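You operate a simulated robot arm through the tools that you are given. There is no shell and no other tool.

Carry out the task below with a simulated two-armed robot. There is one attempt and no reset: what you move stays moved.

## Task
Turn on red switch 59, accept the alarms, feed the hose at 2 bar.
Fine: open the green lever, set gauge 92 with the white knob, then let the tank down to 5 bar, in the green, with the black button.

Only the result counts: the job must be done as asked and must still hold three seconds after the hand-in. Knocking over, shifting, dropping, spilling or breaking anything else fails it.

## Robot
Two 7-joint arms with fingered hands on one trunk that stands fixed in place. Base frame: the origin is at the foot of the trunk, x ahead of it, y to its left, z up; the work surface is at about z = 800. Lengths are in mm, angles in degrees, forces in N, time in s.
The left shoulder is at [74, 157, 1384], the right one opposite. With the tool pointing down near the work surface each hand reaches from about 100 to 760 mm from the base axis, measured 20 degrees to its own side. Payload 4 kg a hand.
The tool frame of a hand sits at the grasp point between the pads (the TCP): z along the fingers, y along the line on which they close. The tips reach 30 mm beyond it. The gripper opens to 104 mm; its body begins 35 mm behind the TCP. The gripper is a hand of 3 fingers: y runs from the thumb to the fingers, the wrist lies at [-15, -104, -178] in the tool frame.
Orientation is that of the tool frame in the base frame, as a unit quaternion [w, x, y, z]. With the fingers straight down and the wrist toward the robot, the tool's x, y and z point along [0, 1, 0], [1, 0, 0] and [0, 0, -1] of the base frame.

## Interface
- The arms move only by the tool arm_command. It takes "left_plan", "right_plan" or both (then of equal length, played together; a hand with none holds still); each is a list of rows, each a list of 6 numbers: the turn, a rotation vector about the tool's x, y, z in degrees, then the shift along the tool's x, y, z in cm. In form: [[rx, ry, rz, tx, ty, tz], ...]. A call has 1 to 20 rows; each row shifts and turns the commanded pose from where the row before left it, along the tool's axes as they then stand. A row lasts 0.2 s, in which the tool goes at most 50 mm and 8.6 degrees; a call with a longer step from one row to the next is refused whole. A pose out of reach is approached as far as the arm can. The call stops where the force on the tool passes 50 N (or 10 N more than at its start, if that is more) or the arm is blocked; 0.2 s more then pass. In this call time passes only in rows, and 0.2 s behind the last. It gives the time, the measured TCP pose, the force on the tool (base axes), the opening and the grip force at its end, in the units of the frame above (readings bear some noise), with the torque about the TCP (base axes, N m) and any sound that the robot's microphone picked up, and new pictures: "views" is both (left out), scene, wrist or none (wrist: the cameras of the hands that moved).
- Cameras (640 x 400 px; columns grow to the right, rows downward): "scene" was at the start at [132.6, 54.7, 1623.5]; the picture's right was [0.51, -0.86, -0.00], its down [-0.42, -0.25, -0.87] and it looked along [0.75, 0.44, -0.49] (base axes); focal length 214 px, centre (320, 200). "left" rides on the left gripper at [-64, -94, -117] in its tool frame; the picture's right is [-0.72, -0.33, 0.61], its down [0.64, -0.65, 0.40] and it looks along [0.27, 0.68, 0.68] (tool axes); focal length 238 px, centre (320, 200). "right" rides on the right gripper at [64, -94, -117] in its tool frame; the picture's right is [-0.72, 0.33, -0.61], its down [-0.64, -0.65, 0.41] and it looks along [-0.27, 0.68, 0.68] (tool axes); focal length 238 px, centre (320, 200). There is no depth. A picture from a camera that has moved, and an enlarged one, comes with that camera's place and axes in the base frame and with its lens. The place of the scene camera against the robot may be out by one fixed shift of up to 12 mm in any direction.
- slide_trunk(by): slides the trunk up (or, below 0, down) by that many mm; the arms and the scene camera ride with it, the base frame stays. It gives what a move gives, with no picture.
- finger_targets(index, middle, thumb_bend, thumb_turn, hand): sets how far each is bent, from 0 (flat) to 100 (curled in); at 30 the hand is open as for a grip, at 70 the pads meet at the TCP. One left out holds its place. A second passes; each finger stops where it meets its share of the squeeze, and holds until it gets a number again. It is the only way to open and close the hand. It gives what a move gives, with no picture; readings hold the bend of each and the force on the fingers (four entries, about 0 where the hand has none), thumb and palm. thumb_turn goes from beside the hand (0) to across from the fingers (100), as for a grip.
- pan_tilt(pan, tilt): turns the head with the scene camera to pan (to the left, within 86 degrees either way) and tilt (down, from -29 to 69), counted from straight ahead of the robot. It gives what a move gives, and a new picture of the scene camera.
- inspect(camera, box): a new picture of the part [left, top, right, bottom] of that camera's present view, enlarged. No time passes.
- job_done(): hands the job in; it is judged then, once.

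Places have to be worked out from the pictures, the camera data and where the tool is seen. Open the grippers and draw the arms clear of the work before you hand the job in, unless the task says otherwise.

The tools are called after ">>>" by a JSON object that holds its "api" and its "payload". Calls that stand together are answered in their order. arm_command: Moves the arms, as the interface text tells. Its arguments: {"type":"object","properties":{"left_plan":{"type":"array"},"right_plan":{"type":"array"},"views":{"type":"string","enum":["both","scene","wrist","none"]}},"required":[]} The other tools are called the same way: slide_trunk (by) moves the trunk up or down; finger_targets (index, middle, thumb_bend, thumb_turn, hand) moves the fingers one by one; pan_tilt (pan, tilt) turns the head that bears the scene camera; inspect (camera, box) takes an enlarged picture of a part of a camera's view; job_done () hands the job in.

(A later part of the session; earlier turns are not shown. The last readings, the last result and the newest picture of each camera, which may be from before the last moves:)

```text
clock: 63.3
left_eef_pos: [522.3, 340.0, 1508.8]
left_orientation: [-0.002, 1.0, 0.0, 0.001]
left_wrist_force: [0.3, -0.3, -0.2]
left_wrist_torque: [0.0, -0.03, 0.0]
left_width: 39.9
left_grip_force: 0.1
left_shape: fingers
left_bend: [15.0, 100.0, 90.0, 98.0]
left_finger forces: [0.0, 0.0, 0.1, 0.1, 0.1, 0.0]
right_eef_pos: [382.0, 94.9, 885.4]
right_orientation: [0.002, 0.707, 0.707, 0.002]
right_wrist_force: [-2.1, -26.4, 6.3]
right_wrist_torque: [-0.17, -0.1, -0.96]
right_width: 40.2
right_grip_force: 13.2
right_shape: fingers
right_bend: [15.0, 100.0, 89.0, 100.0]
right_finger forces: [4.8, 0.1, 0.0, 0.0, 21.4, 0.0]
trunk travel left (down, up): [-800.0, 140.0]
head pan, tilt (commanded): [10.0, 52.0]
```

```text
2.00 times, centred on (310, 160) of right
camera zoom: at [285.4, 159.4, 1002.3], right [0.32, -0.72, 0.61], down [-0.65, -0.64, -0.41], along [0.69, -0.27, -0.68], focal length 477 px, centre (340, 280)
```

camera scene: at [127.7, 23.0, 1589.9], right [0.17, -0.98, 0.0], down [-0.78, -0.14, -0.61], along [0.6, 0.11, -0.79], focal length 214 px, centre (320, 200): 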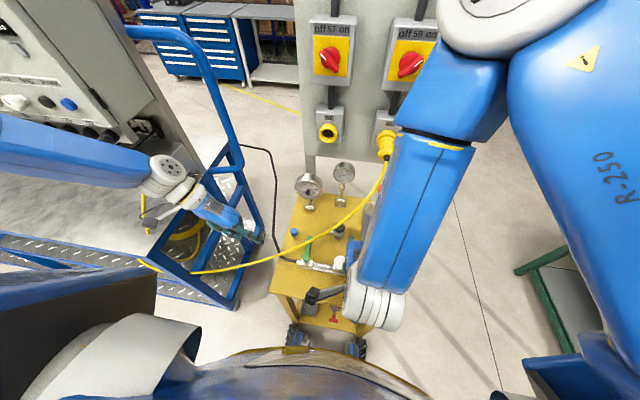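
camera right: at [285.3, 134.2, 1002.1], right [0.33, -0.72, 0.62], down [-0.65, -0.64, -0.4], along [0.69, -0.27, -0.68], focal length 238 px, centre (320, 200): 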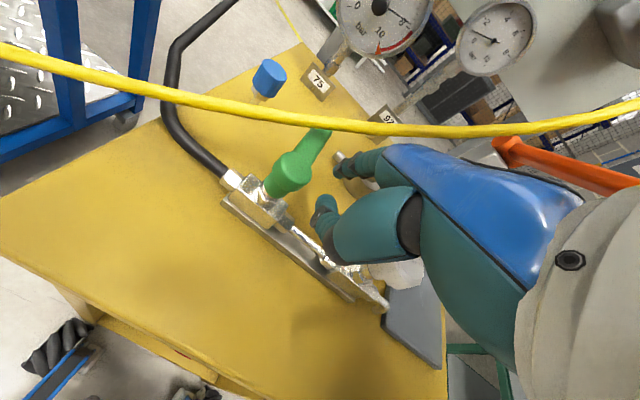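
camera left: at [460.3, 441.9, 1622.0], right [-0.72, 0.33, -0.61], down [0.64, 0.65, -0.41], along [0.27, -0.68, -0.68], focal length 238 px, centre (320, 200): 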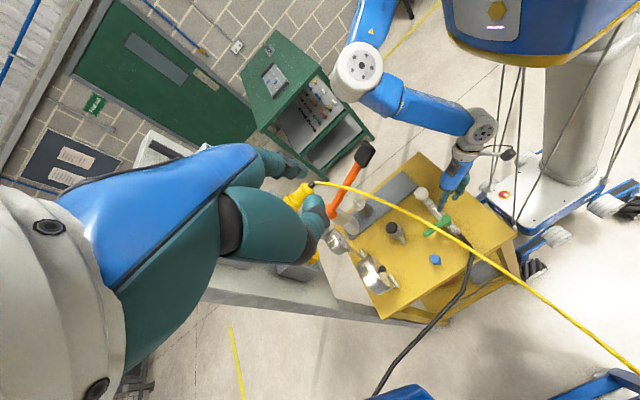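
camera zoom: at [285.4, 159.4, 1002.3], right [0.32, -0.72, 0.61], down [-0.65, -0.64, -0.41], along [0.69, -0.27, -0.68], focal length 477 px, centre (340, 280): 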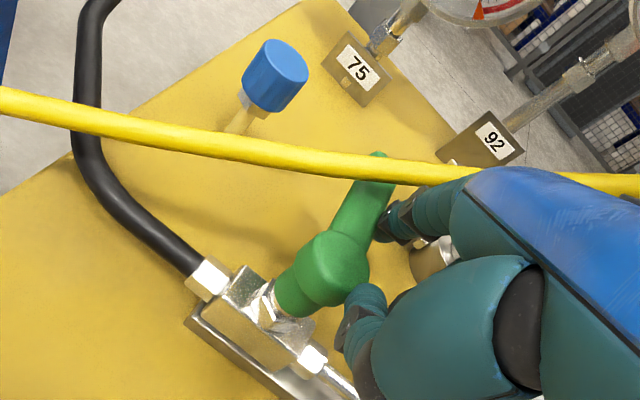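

The thumb is bearing on the hub (21 N) and spoils the test. I'll back off and swing the thumb open toward the robot, out of the way.

>>> {"api": "arm_command", "payload": {"right_plan": [[0, 0, 0, -1.5, 0, 0], [0, 0, 0, -1, 0, 0]], "views": "none"}}

>>> {"api": "finger_targets", "payload": {"hand": "right", "thumb_bend": 0}}

>>> {"api": "inspect", "payload": {"camera": "left", "box": [380, 150, 500, 280]}}

>>> {"api": "inspect", "payload": {"camera": "right", "box": [140, 60, 420, 320]}}

```text
clock: 63.9
left_eef_pos: [522.1, 354.1, 1504.0]
left_orientation: [0.003, 1.0, 0.0, 0.0]
left_wrist_force: [-0.8, -0.2, 0.4]
left_wrist_torque: [-0.01, -0.01, -0.01]
left_width: 39.9
left_grip_force: 0.1
left_shape: fingers
left_bend: [15.0, 100.0, 90.0, 98.0]
left_finger forces: [0.0, 0.0, 0.0, 0.0, 0.0, 0.0]
right_eef_pos: [380.7, 82.3, 885.4]
right_orientation: [0.0, 0.705, 0.709, 0.0]
right_wrist_force: [0.3, 0.4, 1.4]
right_wrist_torque: [-0.02, 0.03, 0.01]
right_width: 40.2
right_grip_force: 0.1
right_shape: fingers
right_bend: [15.0, 100.0, 90.0, 98.0]
right_finger forces: [0.0, 0.0, 0.1, 0.1, 0.1, 0.0]
trunk travel left (down, up): [-800.0, 140.0]
head pan, tilt (commanded): [10.0, 52.0]
```

```text
clock: 64.9
left_eef_pos: [522.5, 351.2, 1504.7]
left_orientation: [0.001, 1.0, 0.0, 0.0]
left_wrist_force: [0.4, 0.0, -0.6]
left_wrist_torque: [-0.01, 0.0, 0.01]
left_width: 39.8
left_grip_force: 0.2
left_shape: fingers
left_bend: [15.0, 100.0, 90.0, 98.0]
left_finger forces: [0.1, 0.0, 0.0, 0.1, 0.0, 0.1]
right_eef_pos: [380.6, 78.5, 885.7]
right_orientation: [0.002, 0.707, 0.707, 0.0]
right_wrist_force: [0.7, 0.1, -0.4]
right_wrist_torque: [-0.03, -0.03, 0.0]
right_width: 143.2
right_grip_force: 0.1
right_shape: fingers
right_bend: [15.0, 100.0, 0.0, 98.0]
right_finger forces: [0.1, 0.1, 0.0, 0.0, 0.0, 0.0]
trunk travel left (down, up): [-800.0, 140.0]
head pan, tilt (commanded): [10.0, 52.0]
```

```text
3.08 times, centred on (440, 215) of left
camera zoom: at [458.4, 444.4, 1621.7], right [-0.72, 0.33, -0.61], down [0.64, 0.65, -0.41], along [0.27, -0.69, -0.68], focal length 733 px, centre (-49, 154)
```

zoom: 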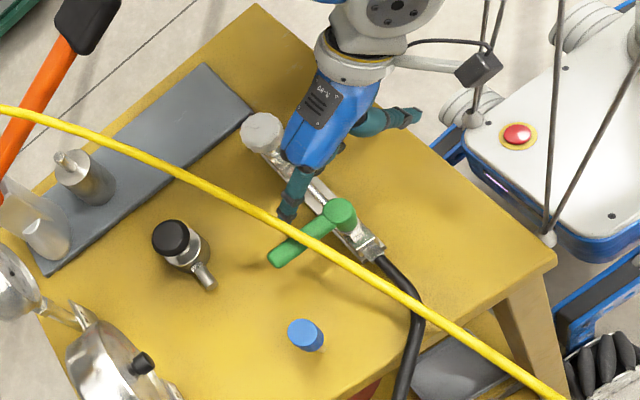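

```text
1.54 times, centred on (280, 190) of right
camera zoom: at [285.4, 142.6, 1001.6], right [0.33, -0.72, 0.62], down [-0.65, -0.64, -0.4], along [0.69, -0.27, -0.68], focal length 367 px, centre (382, 215)
```

zoom: 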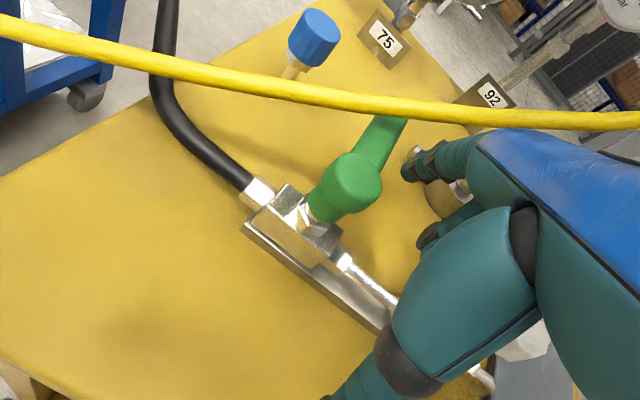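

The thumb is out of the way now. I'll repeat the gentle push to the left.

>>> {"api": "arm_command", "payload": {"right_plan": [[0, 0, 0, 0.8, 0, 0], [0, 0, 0, 0.8, 0, 0], [0, 0, 0, 0.8, 0, 0], [0, 0, 0, 0.8, 0, 0], [0, 0, 0, 0, 0, 0]], "views": "none"}}

>>> {"api": "inspect", "payload": {"camera": "left", "box": [380, 150, 500, 280]}}

>>> {"api": "inspect", "payload": {"camera": "right", "box": [140, 60, 420, 320]}}

```text
clock: 66.1
left_eef_pos: [521.9, 348.4, 1505.3]
left_orientation: [0.0, 1.0, 0.001, 0.0]
left_wrist_force: [0.3, -0.3, 0.3]
left_wrist_torque: [0.01, -0.03, 0.01]
left_width: 39.5
left_grip_force: 0.0
left_shape: fingers
left_bend: [15.0, 100.0, 90.0, 98.0]
left_finger forces: [0.1, 0.0, 0.0, 0.0, 0.0, 0.1]
right_eef_pos: [380.0, 109.6, 885.5]
right_orientation: [0.001, 0.707, 0.707, 0.0]
right_wrist_force: [0.7, -3.2, 1.3]
right_wrist_torque: [0.0, -0.08, -0.17]
right_width: 143.4
right_grip_force: 1.1
right_shape: fingers
right_bend: [15.0, 100.0, 0.0, 98.0]
right_finger forces: [2.7, 0.0, 0.1, 0.0, 0.0, 0.1]
trunk travel left (down, up): [-800.0, 140.0]
head pan, tilt (commanded): [10.0, 52.0]
```

```text
3.08 times, centred on (440, 215) of left
camera zoom: at [458.4, 442.4, 1622.3], right [-0.72, 0.33, -0.61], down [0.64, 0.65, -0.4], along [0.27, -0.68, -0.68], focal length 733 px, centre (-49, 154)
```

zoom: 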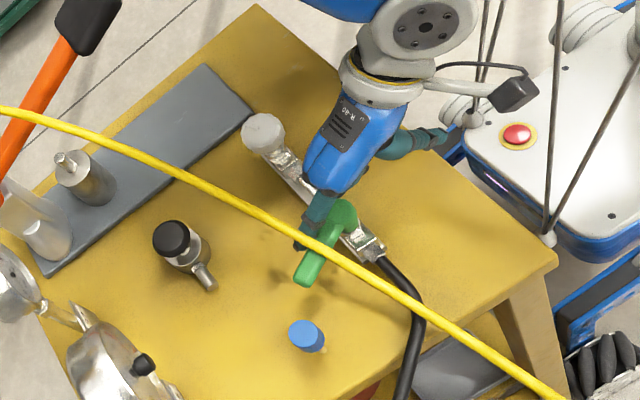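

```text
1.54 times, centred on (280, 190) of right
camera zoom: at [285.4, 173.1, 1001.3], right [0.33, -0.72, 0.62], down [-0.65, -0.64, -0.4], along [0.69, -0.27, -0.68], focal length 367 px, centre (382, 215)
```

zoom: 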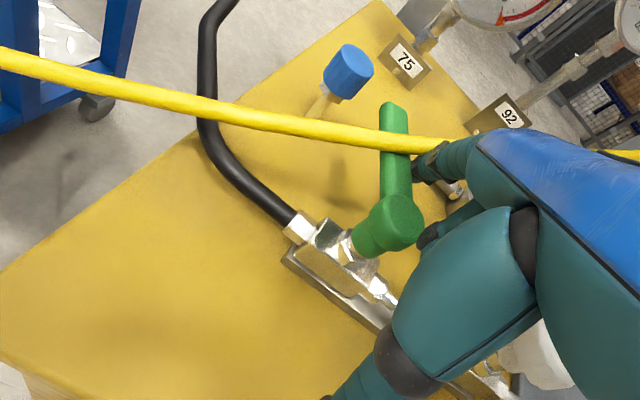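

The lever yields easily to the left (only about 3 N) and has turned about 25°, so it opens toward the hose. I'll follow its arc leftward and back toward me, keeping the finger low beneath the cable.

>>> {"api": "arm_command", "payload": {"right_plan": [[0, 0, 0, 0, -0.7, 0.1], [0, 0, 0, 0.3, -0.6, 0.1], [0, 0, 0, 0.5, -0.2, 0], [0, 0, 0, 0.5, -0.2, 0], [0, 0, 0, 0, 0, 0]], "views": "none"}}

>>> {"api": "inspect", "payload": {"camera": "left", "box": [380, 150, 500, 280]}}

>>> {"api": "inspect", "payload": {"camera": "right", "box": [140, 60, 420, 320]}}

```text
clock: 67.3
left_eef_pos: [522.2, 348.8, 1505.5]
left_orientation: [0.001, 1.0, 0.0, -0.001]
left_wrist_force: [0.3, -0.4, 0.5]
left_wrist_torque: [0.04, 0.02, -0.01]
left_width: 39.9
left_grip_force: 0.1
left_shape: fingers
left_bend: [15.0, 100.0, 90.0, 98.0]
left_finger forces: [0.0, 0.0, 0.0, 0.1, 0.1, 0.0]
right_eef_pos: [364.1, 124.1, 883.7]
right_orientation: [0.001, 0.707, 0.708, 0.0]
right_wrist_force: [2.9, -0.4, 5.3]
right_wrist_torque: [0.02, -0.42, -0.09]
right_width: 148.5
right_grip_force: 3.1
right_shape: fingers
right_bend: [12.0, 100.0, 0.0, 98.0]
right_finger forces: [6.8, 0.1, 0.0, 0.0, 0.1, 0.1]
trunk travel left (down, up): [-800.0, 140.0]
head pan, tilt (commanded): [10.0, 52.0]
```

```text
3.08 times, centred on (440, 215) of left
camera zoom: at [458.4, 442.9, 1622.2], right [-0.72, 0.33, -0.61], down [0.64, 0.65, -0.4], along [0.27, -0.68, -0.68], focal length 733 px, centre (-49, 154)
```

zoom: 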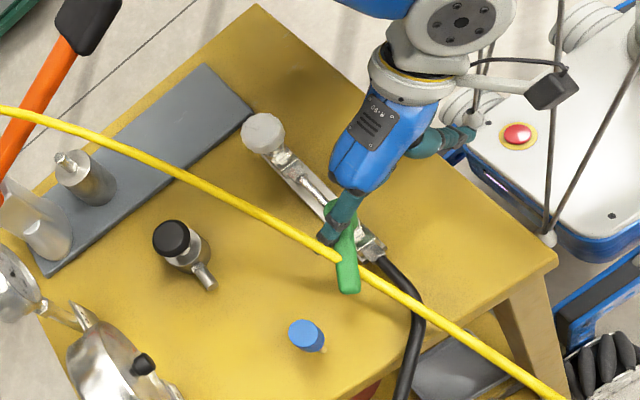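

```text
1.54 times, centred on (280, 190) of right
camera zoom: at [268.4, 186.9, 999.5], right [0.33, -0.72, 0.61], down [-0.65, -0.64, -0.4], along [0.69, -0.27, -0.68], focal length 367 px, centre (382, 215)
```

zoom: 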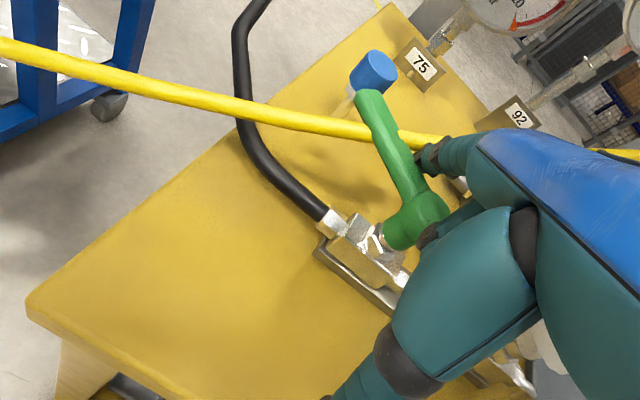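

The lever has swung to roughly 58° without touching anything else. Curling the index will hook it toward me the rest of the way; I'll flex the index a little.

>>> {"api": "finger_targets", "payload": {"hand": "right", "index": 26}}

>>> {"api": "inspect", "payload": {"camera": "left", "box": [380, 150, 500, 280]}}

>>> {"api": "inspect", "payload": {"camera": "right", "box": [140, 60, 420, 320]}}

```text
clock: 68.3
left_eef_pos: [522.9, 349.2, 1505.0]
left_orientation: [0.001, 1.0, 0.0, -0.001]
left_wrist_force: [0.3, -0.6, -0.4]
left_wrist_torque: [0.0, -0.01, -0.01]
left_width: 39.8
left_grip_force: 0.0
left_shape: fingers
left_bend: [15.0, 100.0, 90.0, 98.0]
left_finger forces: [0.0, 0.1, 0.0, 0.1, 0.0, 0.1]
right_eef_pos: [363.3, 122.1, 882.8]
right_orientation: [0.002, 0.707, 0.708, 0.002]
right_wrist_force: [6.8, 0.8, 15.0]
right_wrist_torque: [0.11, -1.05, 0.0]
right_width: 147.6
right_grip_force: 7.9
right_shape: fingers
right_bend: [14.0, 100.0, 0.0, 98.0]
right_finger forces: [15.4, 0.1, 0.0, 0.0, 0.1, 0.1]
trunk travel left (down, up): [-800.0, 140.0]
head pan, tilt (commanded): [10.0, 52.0]
```

```text
3.08 times, centred on (440, 215) of left
camera zoom: at [458.3, 442.8, 1622.3], right [-0.72, 0.33, -0.61], down [0.64, 0.65, -0.4], along [0.27, -0.68, -0.68], focal length 733 px, centre (-49, 154)
```

zoom: 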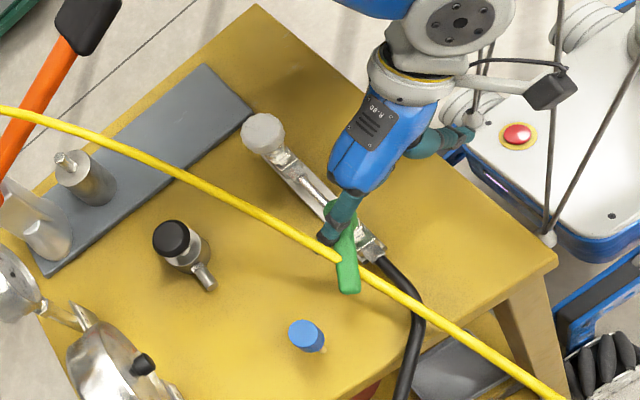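

```text
1.54 times, centred on (280, 190) of right
camera zoom: at [268.9, 186.6, 999.6], right [0.33, -0.72, 0.62], down [-0.65, -0.64, -0.41], along [0.69, -0.27, -0.68], focal length 367 px, centre (382, 215)
```

zoom: 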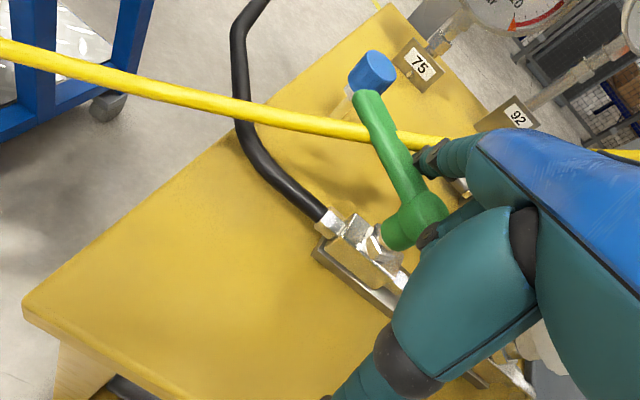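

The finger only presses down on top of the lever. I'll back it off along its own axis, then bring it down vertically on the far side close to the hub (inside the cable) so that it can pull the lever toward me.

>>> {"api": "arm_command", "payload": {"right_plan": [[0, 0, 0, 0, -2.5, -2.5], [0, 0, 0, 0, -3, -3], [0, 0, 0, 0, -1, -2]], "views": "none"}}

>>> {"api": "finger_targets", "payload": {"hand": "right", "index": 32}}

>>> {"api": "inspect", "payload": {"camera": "left", "box": [380, 150, 500, 280]}}

>>> {"api": "inspect", "payload": {"camera": "right", "box": [140, 60, 420, 320]}}

```text
clock: 69.1
left_eef_pos: [521.8, 350.1, 1505.5]
left_orientation: [0.001, 1.0, 0.0, 0.001]
left_wrist_force: [0.2, 0.1, 0.0]
left_wrist_torque: [0.0, -0.02, 0.06]
left_width: 39.9
left_grip_force: 0.1
left_shape: fingers
left_bend: [15.0, 100.0, 90.0, 98.0]
left_finger forces: [0.1, 0.0, 0.0, 0.0, 0.0, 0.1]
right_eef_pos: [296.7, 123.0, 958.2]
right_orientation: [0.0, 0.707, 0.708, -0.001]
right_wrist_force: [-0.1, -0.4, -0.1]
right_wrist_torque: [0.0, -0.01, 0.05]
right_width: 136.9
right_grip_force: 0.1
right_shape: fingers
right_bend: [21.0, 100.0, 0.0, 98.0]
right_finger forces: [0.0, 0.0, 0.1, 0.0, 0.0, 0.0]
trunk travel left (down, up): [-800.0, 140.0]
head pan, tilt (commanded): [10.0, 52.0]
```

```text
clock: 70.1
left_eef_pos: [522.4, 350.4, 1504.6]
left_orientation: [0.001, 1.0, -0.001, 0.0]
left_wrist_force: [0.1, -0.3, 0.4]
left_wrist_torque: [-0.01, 0.02, 0.01]
left_width: 39.6
left_grip_force: 0.1
left_shape: fingers
left_bend: [15.0, 100.0, 90.0, 98.0]
left_finger forces: [0.0, 0.1, 0.0, 0.0, 0.0, 0.0]
right_eef_pos: [299.0, 123.4, 957.2]
right_orientation: [0.002, 0.707, 0.707, 0.0]
right_wrist_force: [0.7, 0.5, -1.5]
right_wrist_torque: [0.0, 0.02, -0.01]
right_width: 120.0
right_grip_force: 0.0
right_shape: fingers
right_bend: [32.0, 100.0, 0.0, 98.0]
right_finger forces: [0.0, 0.1, 0.1, 0.1, 0.0, 0.0]
trunk travel left (down, up): [-800.0, 140.0]
head pan, tilt (commanded): [10.0, 52.0]
```

```text
3.08 times, centred on (440, 215) of left
camera zoom: at [459.4, 442.7, 1621.8], right [-0.72, 0.33, -0.61], down [0.64, 0.65, -0.41], along [0.27, -0.68, -0.68], focal length 733 px, centre (-49, 154)
```

zoom: 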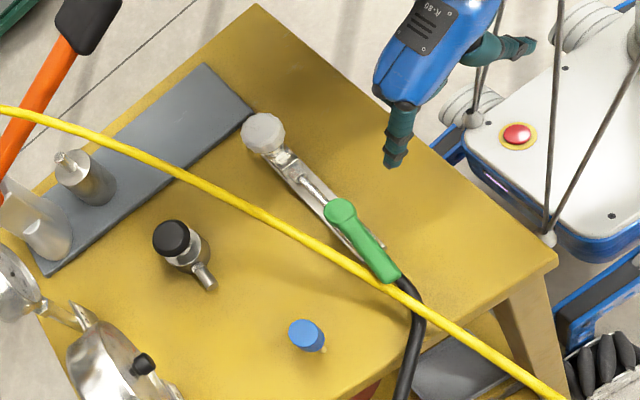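

```text
1.54 times, centred on (280, 190) of right
camera zoom: at [203.1, 186.7, 1073.8], right [0.33, -0.72, 0.61], down [-0.65, -0.64, -0.4], along [0.69, -0.27, -0.68], focal length 367 px, centre (382, 215)
```

zoom: 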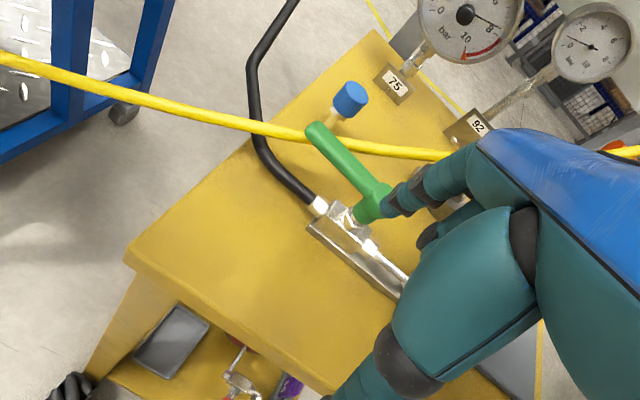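

The lever got dragged along as the finger withdrew and now lies along the pipe. I'll zoom in to confirm it is fully open and check the gauges.

>>> {"api": "inspect", "payload": {"camera": "left", "box": [420, 190, 480, 250]}}

>>> {"api": "inspect", "payload": {"camera": "right", "box": [290, 60, 430, 140]}}

>>> {"api": "inspect", "payload": {"camera": "right", "box": [230, 110, 340, 220]}}

```text
6.67 times, centred on (450, 220) of left
camera zoom: at [459.4, 442.7, 1621.8], right [-0.72, 0.33, -0.61], down [0.64, 0.65, -0.41], along [0.27, -0.68, -0.68], focal length 1589 px, centre (-547, 67)
```

zoom: 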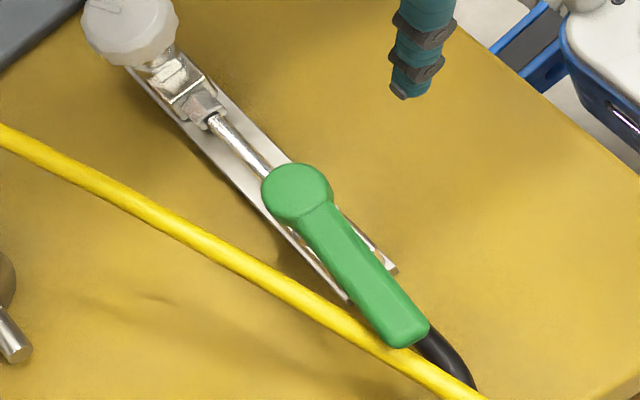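

```text
4.57 times, centred on (360, 100) of right
camera zoom: at [203.1, 186.7, 1073.8], right [0.33, -0.72, 0.61], down [-0.65, -0.64, -0.4], along [0.69, -0.27, -0.68], focal length 1090 px, centre (137, 657)
```

zoom: 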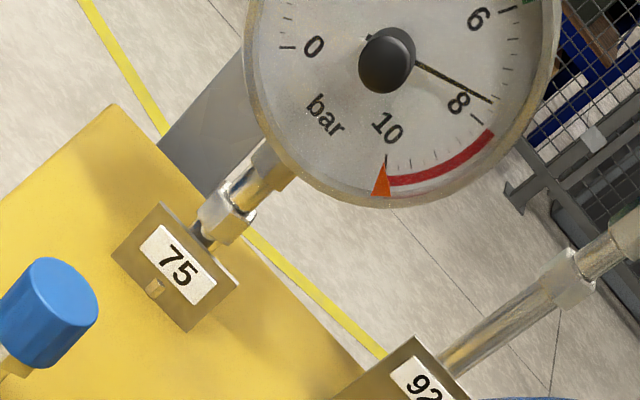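

```text
3.64 times, centred on (285, 165) of right
camera zoom: at [203.1, 186.7, 1073.8], right [0.33, -0.72, 0.61], down [-0.65, -0.64, -0.4], along [0.69, -0.27, -0.68], focal length 867 px, centre (447, 327)
```

zoom: 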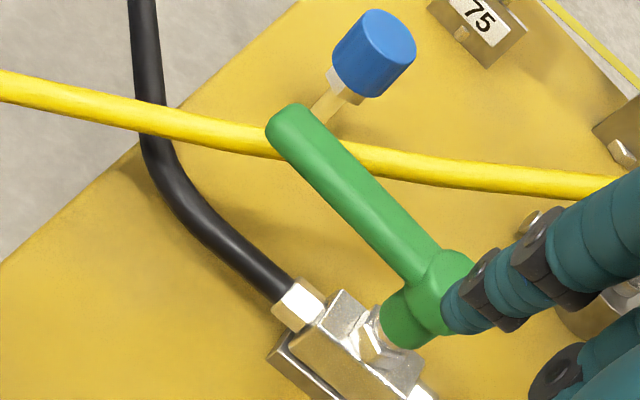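

The lever lies within a few degrees of in-line. I'll set it firmly against its stop: come down vertically just behind it near the hub (clear of the cable) and pull a few millimetres toward me.

>>> {"api": "arm_command", "payload": {"right_plan": [[0, 0, 0, 0.2, 2.6, 0], [0, 0, 0, 0.2, 2.6, 0], [0, 0, 0, 0.1, 2.7, 0], [0, 0, 0, 0, 0, 2], [0, 0, 0, 0, 0, 0]], "views": "none"}}

>>> {"api": "inspect", "payload": {"camera": "left", "box": [410, 180, 490, 260]}}

>>> {"api": "inspect", "payload": {"camera": "right", "box": [240, 90, 400, 240]}}

```text
clock: 71.3
left_eef_pos: [523.1, 350.0, 1504.4]
left_orientation: [0.0, 1.0, 0.0, 0.0]
left_wrist_force: [-0.1, 0.4, -1.0]
left_wrist_torque: [-0.01, 0.03, 0.05]
left_width: 39.7
left_grip_force: 0.0
left_shape: fingers
left_bend: [15.0, 100.0, 90.0, 98.0]
left_finger forces: [0.0, 0.0, 0.0, 0.0, 0.0, 0.1]
right_eef_pos: [378.7, 128.4, 937.9]
right_orientation: [0.001, 0.706, 0.708, 0.0]
right_wrist_force: [0.0, 0.4, 0.8]
right_wrist_torque: [0.0, 0.01, -0.03]
right_width: 119.8
right_grip_force: 0.0
right_shape: fingers
right_bend: [32.0, 100.0, 0.0, 98.0]
right_finger forces: [0.1, 0.0, 0.0, 0.0, 0.1, 0.0]
trunk travel left (down, up): [-800.0, 140.0]
head pan, tilt (commanded): [10.0, 52.0]
```

```text
5.00 times, centred on (450, 220) of left
camera zoom: at [458.2, 443.5, 1622.1], right [-0.72, 0.33, -0.61], down [0.64, 0.65, -0.4], along [0.27, -0.69, -0.68], focal length 1192 px, centre (-330, 100)
```

zoom: 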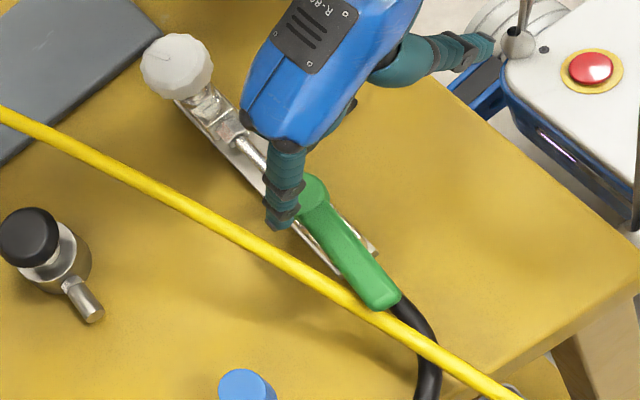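

```text
2.67 times, centred on (320, 165) of right
camera zoom: at [282.0, 191.6, 1054.0], right [0.33, -0.72, 0.62], down [-0.65, -0.64, -0.4], along [0.69, -0.27, -0.68], focal length 636 px, centre (320, 293)
```

zoom: 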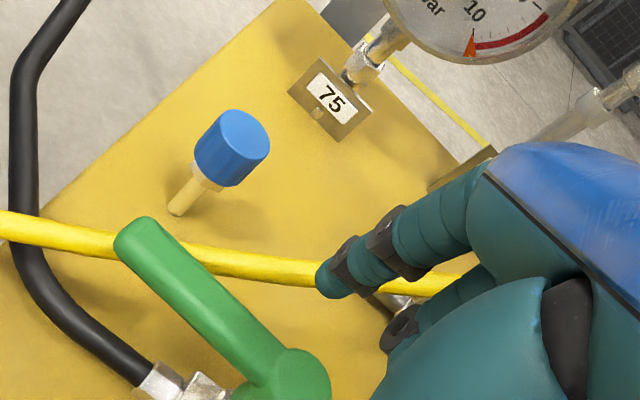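

The fingertip hangs right between lever and cable, as planned. I'll lower it 42 mm and then pull toward me in small steps.

>>> {"api": "arm_command", "payload": {"right_plan": [[0, 0, 0, 0, 0, 2], [0, 0, 0, 0, 0, 2.1], [0, 0, 0, 0, -0.4, 0], [0, 0, 0, 0, -0.4, 0], [0, 0, 0, 0, -0.4, 0], [0, 0, 0, 0, 0, 0]], "views": "none"}}

>>> {"api": "inspect", "payload": {"camera": "left", "box": [410, 180, 490, 260]}}

>>> {"api": "inspect", "payload": {"camera": "right", "box": [240, 90, 400, 240]}}

```text
clock: 72.7
left_eef_pos: [525.0, 350.4, 1504.4]
left_orientation: [0.001, 1.0, 0.0, -0.001]
left_wrist_force: [-0.3, 0.1, -0.3]
left_wrist_torque: [0.0, -0.03, 0.01]
left_width: 39.7
left_grip_force: 0.1
left_shape: fingers
left_bend: [15.0, 100.0, 90.0, 98.0]
left_finger forces: [0.0, 0.0, 0.1, 0.0, 0.1, 0.1]
right_eef_pos: [367.7, 127.3, 897.2]
right_orientation: [0.003, 0.707, 0.708, 0.0]
right_wrist_force: [8.5, 0.4, 1.3]
right_wrist_torque: [0.03, -0.19, -0.08]
right_width: 128.4
right_grip_force: 4.8
right_shape: fingers
right_bend: [27.0, 100.0, 0.0, 98.0]
right_finger forces: [9.1, 0.0, 0.0, 0.0, 0.0, 0.1]
trunk travel left (down, up): [-800.0, 140.0]
head pan, tilt (commanded): [10.0, 52.0]
```

```text
5.00 times, centred on (450, 220) of left
camera zoom: at [460.7, 443.0, 1621.5], right [-0.72, 0.33, -0.61], down [0.64, 0.65, -0.41], along [0.27, -0.68, -0.68], focal length 1192 px, centre (-330, 100)
```

zoom: 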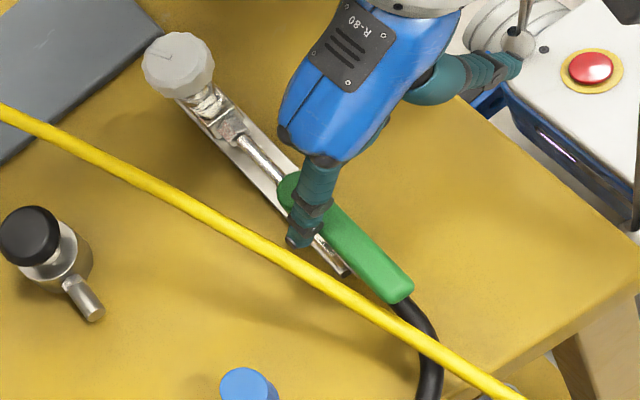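

```text
2.67 times, centred on (320, 165) of right
camera zoom: at [272.2, 191.3, 1013.0], right [0.33, -0.72, 0.62], down [-0.65, -0.64, -0.4], along [0.69, -0.27, -0.68], focal length 636 px, centre (320, 293)
```

zoom: 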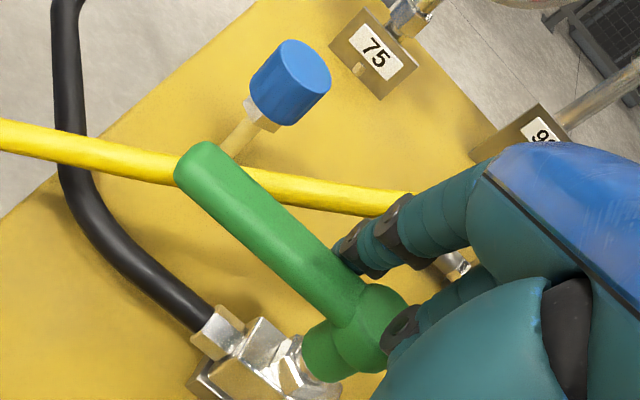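

The lever is now in line with the pipe and firmly at its stop (9 N). I'll ease off, lift the finger straight up and check gauge 92.

>>> {"api": "arm_command", "payload": {"right_plan": [[0, 0, 0, 0, 0.8, 0], [0, 0, 0, 0, 0, -2], [0, 0, 0, 0, 0, -3], [0, 0, 0, 0, -2, -3], [0, 0, 0, -2, -2, -3], [0, 0, 0, -4, -1.5, -1], [0, 0, 0, -4, 0, 0], [0, 0, 0, -4, 0, 0], [0, 0, 0, 0, 0, 0]], "views": "wrist"}}

>>> {"api": "inspect", "payload": {"camera": "left", "box": [410, 170, 490, 260]}}

>>> {"api": "inspect", "payload": {"camera": "scene", "box": [290, 150, 370, 200]}}

```text
clock: 74.7
left_eef_pos: [521.6, 349.2, 1504.6]
left_orientation: [0.001, 1.0, 0.0, 0.001]
left_wrist_force: [0.5, -0.6, -0.1]
left_wrist_torque: [0.01, 0.0, -0.02]
left_width: 39.8
left_grip_force: 0.0
left_shape: fingers
left_bend: [15.0, 100.0, 90.0, 98.0]
left_finger forces: [0.1, 0.1, 0.1, 0.1, 0.0, 0.0]
right_eef_pos: [319.7, -12.9, 1017.4]
right_orientation: [0.001, 0.706, 0.708, 0.0]
right_wrist_force: [-0.3, 0.0, -0.3]
right_wrist_torque: [0.01, 0.03, 0.0]
right_width: 119.7
right_grip_force: 0.2
right_shape: fingers
right_bend: [32.0, 100.0, 0.0, 98.0]
right_finger forces: [0.1, 0.0, 0.0, 0.1, 0.0, 0.0]
trunk travel left (down, up): [-800.0, 140.0]
head pan, tilt (commanded): [10.0, 52.0]
camera right: at [224.1, 51.7, 1133.2], right [0.33, -0.72, 0.61], down [-0.65, -0.64, -0.4], along [0.69, -0.27, -0.68], focal length 238 px, centre (320, 200)
```

right: 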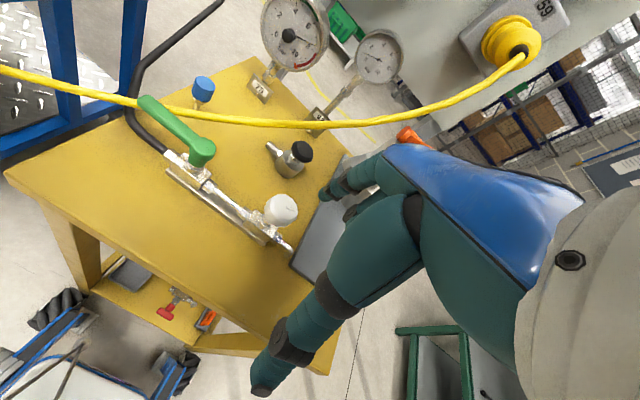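

```text
4.44 times, centred on (450, 215) of left
camera zoom: at [457.8, 443.0, 1622.2], right [-0.72, 0.33, -0.61], down [0.64, 0.65, -0.4], along [0.27, -0.68, -0.68], focal length 1059 px, centre (-258, 133)
```

zoom: 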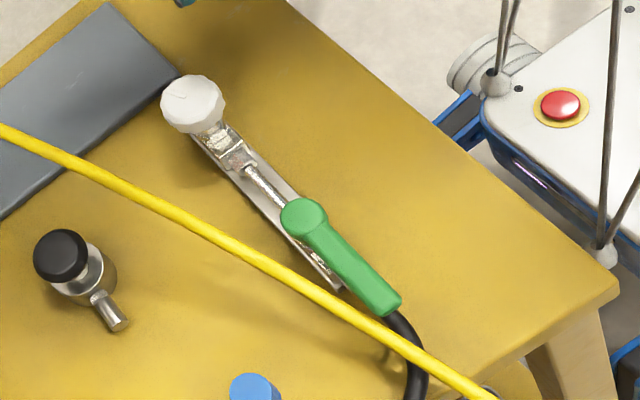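

```text
8.00 times, centred on (330, 175) of scene
camera zoom: at [127.5, 21.6, 1589.9], right [0.17, -0.98, 0.0], down [-0.78, -0.14, -0.61], along [0.6, 0.11, -0.79], focal length 1716 px, centre (240, 400)
```

zoom: 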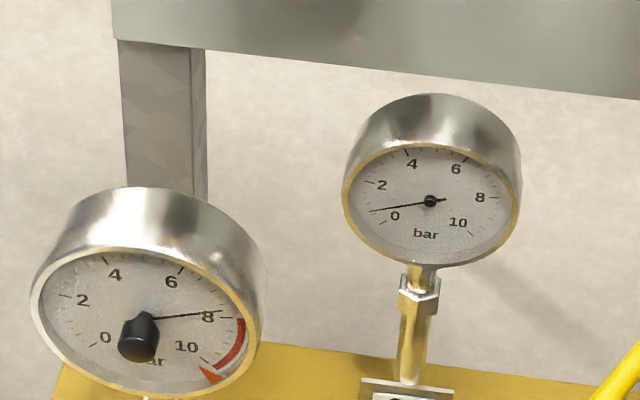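

The lever is fully in line with the hose. Now the white knob: I'll open the right hand to a normal grip and check the gauges with its camera.

>>> {"api": "finger_targets", "payload": {"hand": "right", "index": 30, "middle": 30, "thumb_bend": 30, "thumb_turn": 98}}

>>> {"api": "inspect", "payload": {"camera": "right", "box": [240, 0, 410, 110]}}

>>> {"api": "inspect", "payload": {"camera": "right", "box": [210, 160, 350, 290]}}

```text
clock: 75.7
left_eef_pos: [522.8, 350.6, 1505.6]
left_orientation: [0.001, 1.0, 0.0, 0.0]
left_wrist_force: [0.9, -0.8, 0.0]
left_wrist_torque: [0.01, -0.02, 0.02]
left_width: 39.7
left_grip_force: 0.0
left_shape: fingers
left_bend: [15.0, 100.0, 90.0, 98.0]
left_finger forces: [0.1, 0.0, 0.0, 0.1, 0.0, 0.1]
right_eef_pos: [319.8, -11.6, 1016.8]
right_orientation: [0.001, 0.707, 0.708, 0.001]
right_wrist_force: [0.1, 0.8, -0.1]
right_wrist_torque: [0.02, -0.03, -0.05]
right_width: 103.6
right_grip_force: 0.0
right_shape: fingers
right_bend: [30.0, 30.0, 30.0, 95.0]
right_finger forces: [0.1, 0.0, 0.0, 0.0, 0.0, 0.1]
trunk travel left (down, up): [-800.0, 140.0]
head pan, tilt (commanded): [10.0, 52.0]
```

```text
3.64 times, centred on (325, 55) of right
camera zoom: at [224.6, 52.4, 1133.1], right [0.33, -0.72, 0.62], down [-0.65, -0.64, -0.4], along [0.69, -0.27, -0.68], focal length 867 px, centre (302, 727)
```

zoom: 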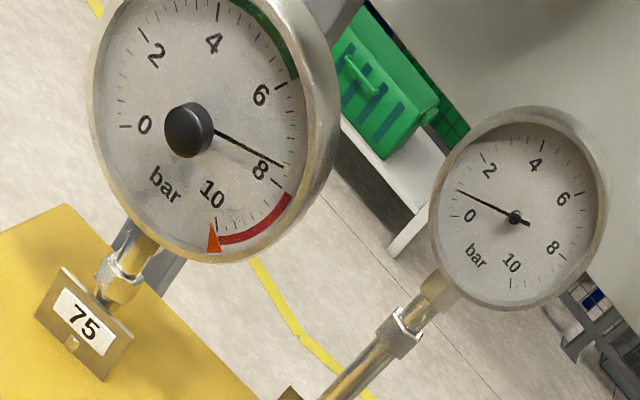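

```text
3.08 times, centred on (280, 225) of right
camera zoom: at [224.6, 52.4, 1133.1], right [0.33, -0.72, 0.62], down [-0.65, -0.64, -0.4], along [0.69, -0.27, -0.68], focal length 733 px, centre (443, 123)
```

zoom: 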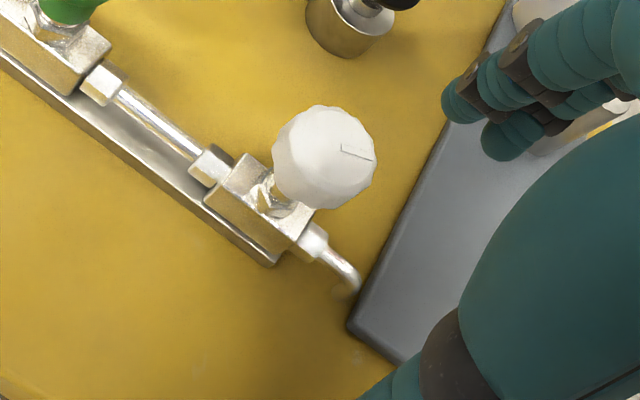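

Here the dials read clearly: gauge 75 about 7.6 with a green band from 4 to 6, gauge 92 about 0.7. The white knob has a pointer line on top. I'll move the open hand above the knob.

>>> {"api": "arm_command", "payload": {"right_plan": [[0, 0, 0, 0.4, 3.1, 0], [0, 0, 0, 0.4, 3.1, 0], [0, 0, 0, 0.3, 3.2, 1], [0, 0, 0, 0, 0, 3], [0, 0, 0, 0, 0, 3], [0, 0, 0, 0, 0, 0]], "views": "wrist"}}

>>> {"api": "inspect", "payload": {"camera": "left", "box": [380, 130, 500, 240]}}

>>> {"api": "inspect", "payload": {"camera": "right", "box": [240, 100, 420, 240]}}

```text
clock: 77.1
left_eef_pos: [523.5, 351.1, 1505.2]
left_orientation: [0.001, 1.0, 0.0, 0.001]
left_wrist_force: [-0.1, 0.2, 0.4]
left_wrist_torque: [0.0, -0.02, 0.05]
left_width: 39.8
left_grip_force: 0.1
left_shape: fingers
left_bend: [15.0, 100.0, 90.0, 98.0]
left_finger forces: [0.0, 0.0, 0.0, 0.0, 0.0, 0.0]
right_eef_pos: [411.5, 0.6, 946.7]
right_orientation: [0.002, 0.706, 0.708, 0.001]
right_wrist_force: [-0.2, -0.3, 0.1]
right_wrist_torque: [-0.04, -0.03, 0.01]
right_width: 103.6
right_grip_force: 0.0
right_shape: fingers
right_bend: [30.0, 30.0, 30.0, 95.0]
right_finger forces: [0.0, 0.0, 0.0, 0.0, 0.0, 0.1]
trunk travel left (down, up): [-800.0, 140.0]
head pan, tilt (commanded): [10.0, 52.0]
camera right: at [316.5, 63.9, 1063.2], right [0.33, -0.72, 0.62], down [-0.65, -0.64, -0.4], along [0.69, -0.27, -0.68], focal length 238 px, centre (320, 200)
```

right: 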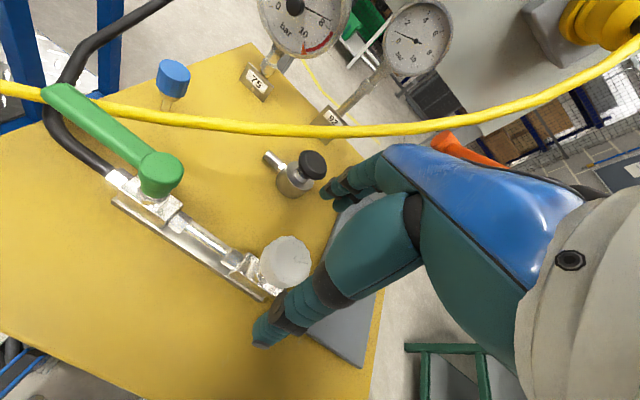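

```text
3.64 times, centred on (440, 185) of left
camera zoom: at [458.5, 442.9, 1622.1], right [-0.72, 0.33, -0.61], down [0.64, 0.65, -0.4], along [0.27, -0.68, -0.68], focal length 867 px, centre (-116, 254)
```

zoom: 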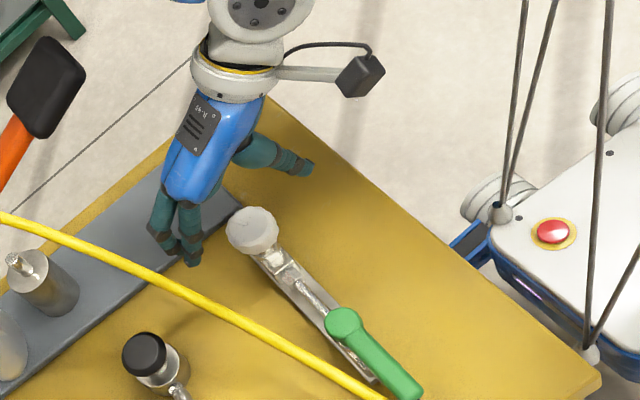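

```text
2.86 times, centred on (330, 170) of right
camera zoom: at [316.5, 63.9, 1063.2], right [0.33, -0.72, 0.62], down [-0.65, -0.64, -0.4], along [0.69, -0.27, -0.68], focal length 681 px, centre (291, 286)
```

zoom: 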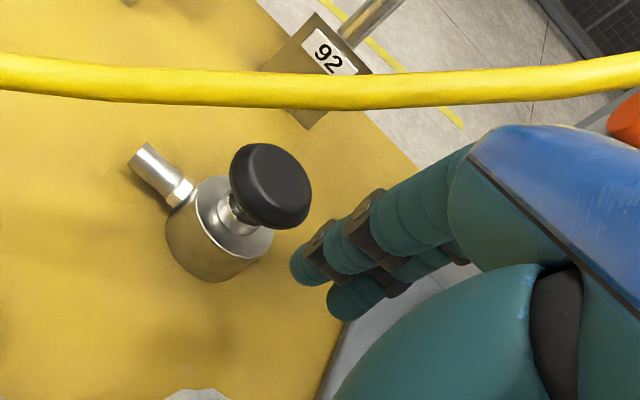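

The knob centre is near (415,-4), directly beneath the open hand. I'll correct by a few millimetres and descend around it.

>>> {"api": "arm_command", "payload": {"right_plan": [[0, 0, 0, -0.35, 0.3, 0], [0, 0, 0, 0, 0, 2], [0, 0, 0, 0, 0, 2], [0, 0, 0, 0, 0, 1.3], [0, 0, 0, 0, 0, 0]], "views": "wrist"}}

>>> {"api": "inspect", "payload": {"camera": "left", "box": [390, 140, 480, 220]}}

>>> {"api": "inspect", "payload": {"camera": "right", "box": [200, 180, 400, 320]}}

```text
clock: 78.3
left_eef_pos: [523.1, 350.2, 1505.3]
left_orientation: [0.001, 1.0, -0.001, 0.0]
left_wrist_force: [0.3, -0.4, -0.3]
left_wrist_torque: [0.0, -0.03, 0.01]
left_width: 39.9
left_grip_force: 0.0
left_shape: fingers
left_bend: [15.0, 100.0, 90.0, 98.0]
left_finger forces: [0.1, 0.0, 0.1, 0.1, 0.0, 0.0]
right_eef_pos: [415.9, -4.4, 894.1]
right_orientation: [0.0, 0.707, 0.708, -0.001]
right_wrist_force: [-0.4, 1.2, -0.2]
right_wrist_torque: [0.03, 0.0, -0.05]
right_width: 103.6
right_grip_force: 0.0
right_shape: fingers
right_bend: [30.0, 30.0, 30.0, 95.0]
right_finger forces: [0.1, 0.0, 0.0, 0.0, 0.0, 0.1]
trunk travel left (down, up): [-800.0, 140.0]
head pan, tilt (commanded): [10.0, 52.0]
camera right: at [320.4, 59.6, 1010.9], right [0.33, -0.72, 0.62], down [-0.65, -0.64, -0.4], along [0.69, -0.27, -0.68], focal length 238 px, centre (320, 200)
```

right: 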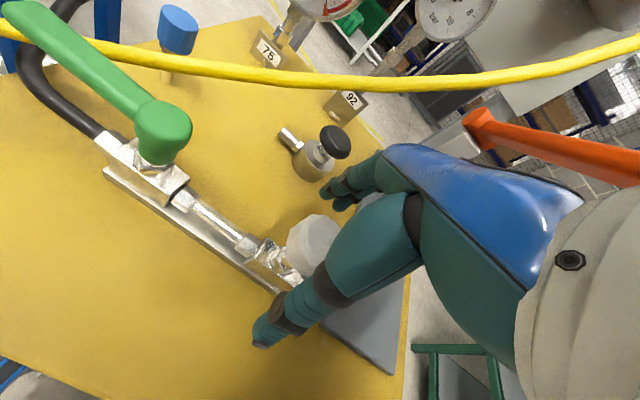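

```text
5.00 times, centred on (435, 180) of left
camera zoom: at [458.4, 443.1, 1622.1], right [-0.72, 0.33, -0.61], down [0.64, 0.65, -0.4], along [0.27, -0.68, -0.68], focal length 1192 px, centre (-255, 300)
```

zoom: 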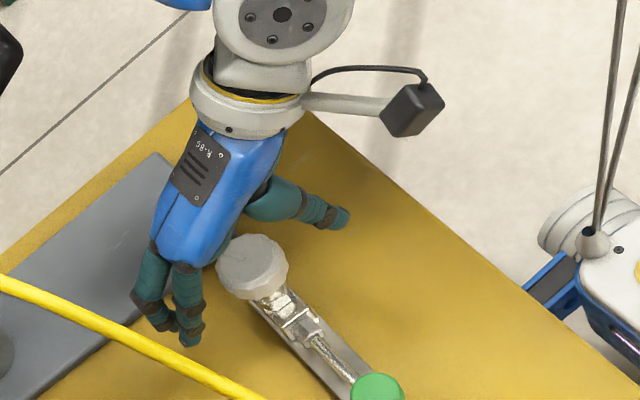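

```text
2.86 times, centred on (300, 250) of right
camera zoom: at [320.4, 59.6, 1010.9], right [0.33, -0.72, 0.62], down [-0.65, -0.64, -0.4], along [0.69, -0.27, -0.68], focal length 681 px, centre (377, 57)
```

zoom: 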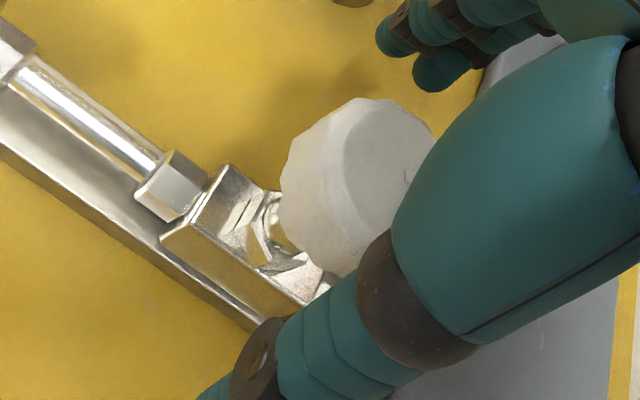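

Knob centred at (416,-3) between the fingers, TCP at (416,-4). I'll close the grip on it.

>>> {"api": "finger_targets", "payload": {"hand": "right", "index": 62, "middle": 62, "thumb_bend": 62}}

>>> {"api": "inspect", "payload": {"camera": "left", "box": [390, 140, 480, 220]}}

>>> {"api": "inspect", "payload": {"camera": "right", "box": [250, 0, 510, 110]}}

```text
clock: 79.3
left_eef_pos: [522.6, 349.9, 1506.3]
left_orientation: [0.001, 1.0, 0.0, 0.001]
left_wrist_force: [-0.2, 0.0, -0.1]
left_wrist_torque: [0.0, 0.0, -0.05]
left_width: 39.8
left_grip_force: 0.0
left_shape: fingers
left_bend: [15.0, 100.0, 90.0, 98.0]
left_finger forces: [0.0, 0.1, 0.1, 0.0, 0.0, 0.0]
right_eef_pos: [414.5, -4.8, 895.9]
right_orientation: [0.001, 0.706, 0.708, 0.0]
right_wrist_force: [-2.4, 0.0, -2.7]
right_wrist_torque: [0.01, 0.05, -0.01]
right_width: 33.3
right_grip_force: 4.8
right_shape: fingers
right_bend: [58.0, 61.0, 57.0, 99.0]
right_finger forces: [3.2, 0.8, 0.1, 0.0, 5.8, 0.0]
trunk travel left (down, up): [-800.0, 140.0]
head pan, tilt (commanded): [10.0, 52.0]
```

```text
5.00 times, centred on (435, 180) of left
camera zoom: at [458.3, 443.1, 1622.0], right [-0.72, 0.33, -0.61], down [0.64, 0.65, -0.4], along [0.27, -0.68, -0.68], focal length 1192 px, centre (-255, 300)
```

zoom: 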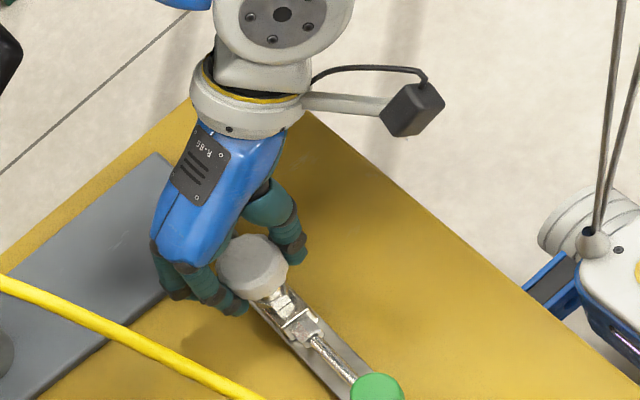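

```text
2.46 times, centred on (380, 55) of right
camera zoom: at [320.1, 59.6, 1011.0], right [0.33, -0.72, 0.61], down [-0.65, -0.64, -0.4], along [0.69, -0.27, -0.68], focal length 587 px, centre (172, 557)
```

zoom: 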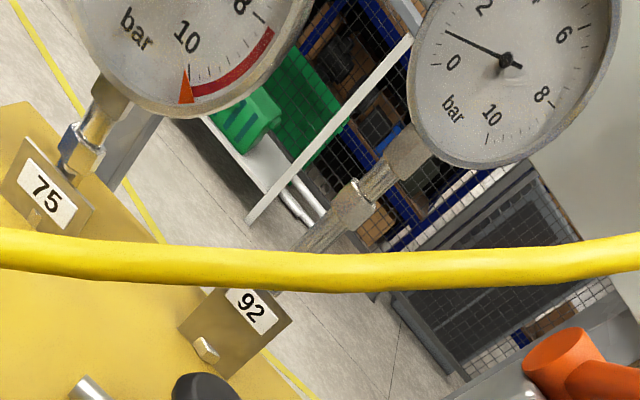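

The knob is held with about 5 N. I'll squeeze a bit more firmly and then try a small clockwise turn while watching gauge 92.

>>> {"api": "finger_targets", "payload": {"hand": "right", "index": 70, "middle": 70, "thumb_bend": 70}}

>>> {"api": "arm_command", "payload": {"right_plan": [[0, 0, 7, 0, 0, 0], [0, 0, 7, 0, 0, 0], [0, 0, 7, 0, 0, 0], [0, 0, 0, 0, 0, 0]], "views": "wrist"}}

>>> {"api": "inspect", "payload": {"camera": "scene", "box": [290, 150, 370, 200]}}

>>> {"api": "inspect", "payload": {"camera": "left", "box": [390, 140, 480, 220]}}

```text
clock: 80.3
left_eef_pos: [524.0, 349.8, 1504.9]
left_orientation: [0.001, 1.0, 0.0, 0.0]
left_wrist_force: [-0.1, 0.2, -0.8]
left_wrist_torque: [-0.03, 0.0, -0.04]
left_width: 39.9
left_grip_force: 0.1
left_shape: fingers
left_bend: [15.0, 100.0, 90.0, 98.0]
left_finger forces: [0.1, 0.1, 0.1, 0.0, 0.0, 0.0]
right_eef_pos: [416.4, -3.8, 895.1]
right_orientation: [0.001, 0.707, 0.708, 0.0]
right_wrist_force: [2.0, 1.5, -4.1]
right_wrist_torque: [0.03, 0.05, 0.04]
right_width: 31.0
right_grip_force: 14.1
right_shape: fingers
right_bend: [60.0, 65.0, 58.0, 99.0]
right_finger forces: [9.4, 5.1, 0.0, 0.1, 12.9, 0.0]
trunk travel left (down, up): [-800.0, 140.0]
head pan, tilt (commanded): [10.0, 52.0]
```

```text
clock: 81.3
left_eef_pos: [522.9, 350.3, 1504.8]
left_orientation: [0.002, 1.0, 0.0, 0.0]
left_wrist_force: [0.2, -0.2, 0.8]
left_wrist_torque: [-0.02, -0.02, 0.01]
left_width: 39.7
left_grip_force: 0.1
left_shape: fingers
left_bend: [15.0, 100.0, 90.0, 98.0]
left_finger forces: [0.1, 0.0, 0.0, 0.0, 0.1, 0.1]
right_eef_pos: [415.9, -4.0, 894.9]
right_orientation: [0.001, 0.824, 0.566, 0.0]
right_wrist_force: [1.7, 1.2, -1.4]
right_wrist_torque: [0.0, 0.02, 0.05]
right_width: 31.4
right_grip_force: 13.1
right_shape: fingers
right_bend: [60.0, 65.0, 58.0, 100.0]
right_finger forces: [9.2, 4.6, 0.0, 0.1, 12.8, 0.0]
trunk travel left (down, up): [-800.0, 140.0]
head pan, tilt (commanded): [10.0, 52.0]
camera right: at [350.5, 88.8, 1010.4], right [0.05, -0.79, 0.61], down [-0.84, -0.37, -0.41], along [0.54, -0.5, -0.68], focal length 238 px, centre (320, 200)
```

right: 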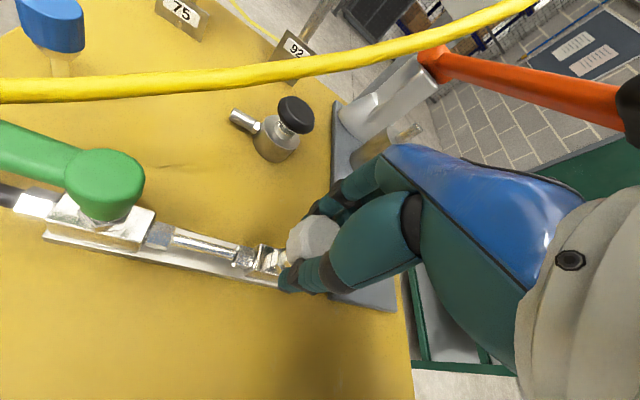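

```text
8.00 times, centred on (330, 175) of scene
camera zoom: at [129.1, 22.9, 1589.8], right [0.17, -0.98, 0.0], down [-0.78, -0.14, -0.61], along [0.6, 0.11, -0.79], focal length 1716 px, centre (240, 400)
```

zoom: 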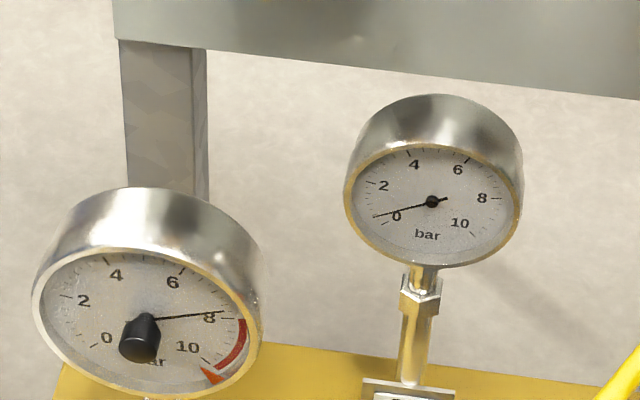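

```text
5.00 times, centred on (435, 180) of left
camera zoom: at [459.2, 443.2, 1621.8], right [-0.72, 0.33, -0.61], down [0.64, 0.65, -0.41], along [0.27, -0.68, -0.68], focal length 1192 px, centre (-255, 300)
```

zoom: 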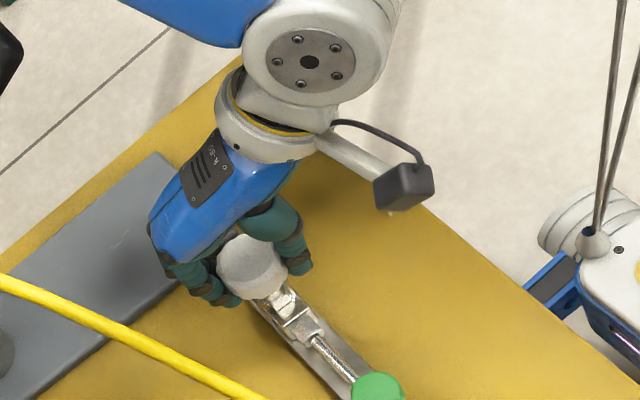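

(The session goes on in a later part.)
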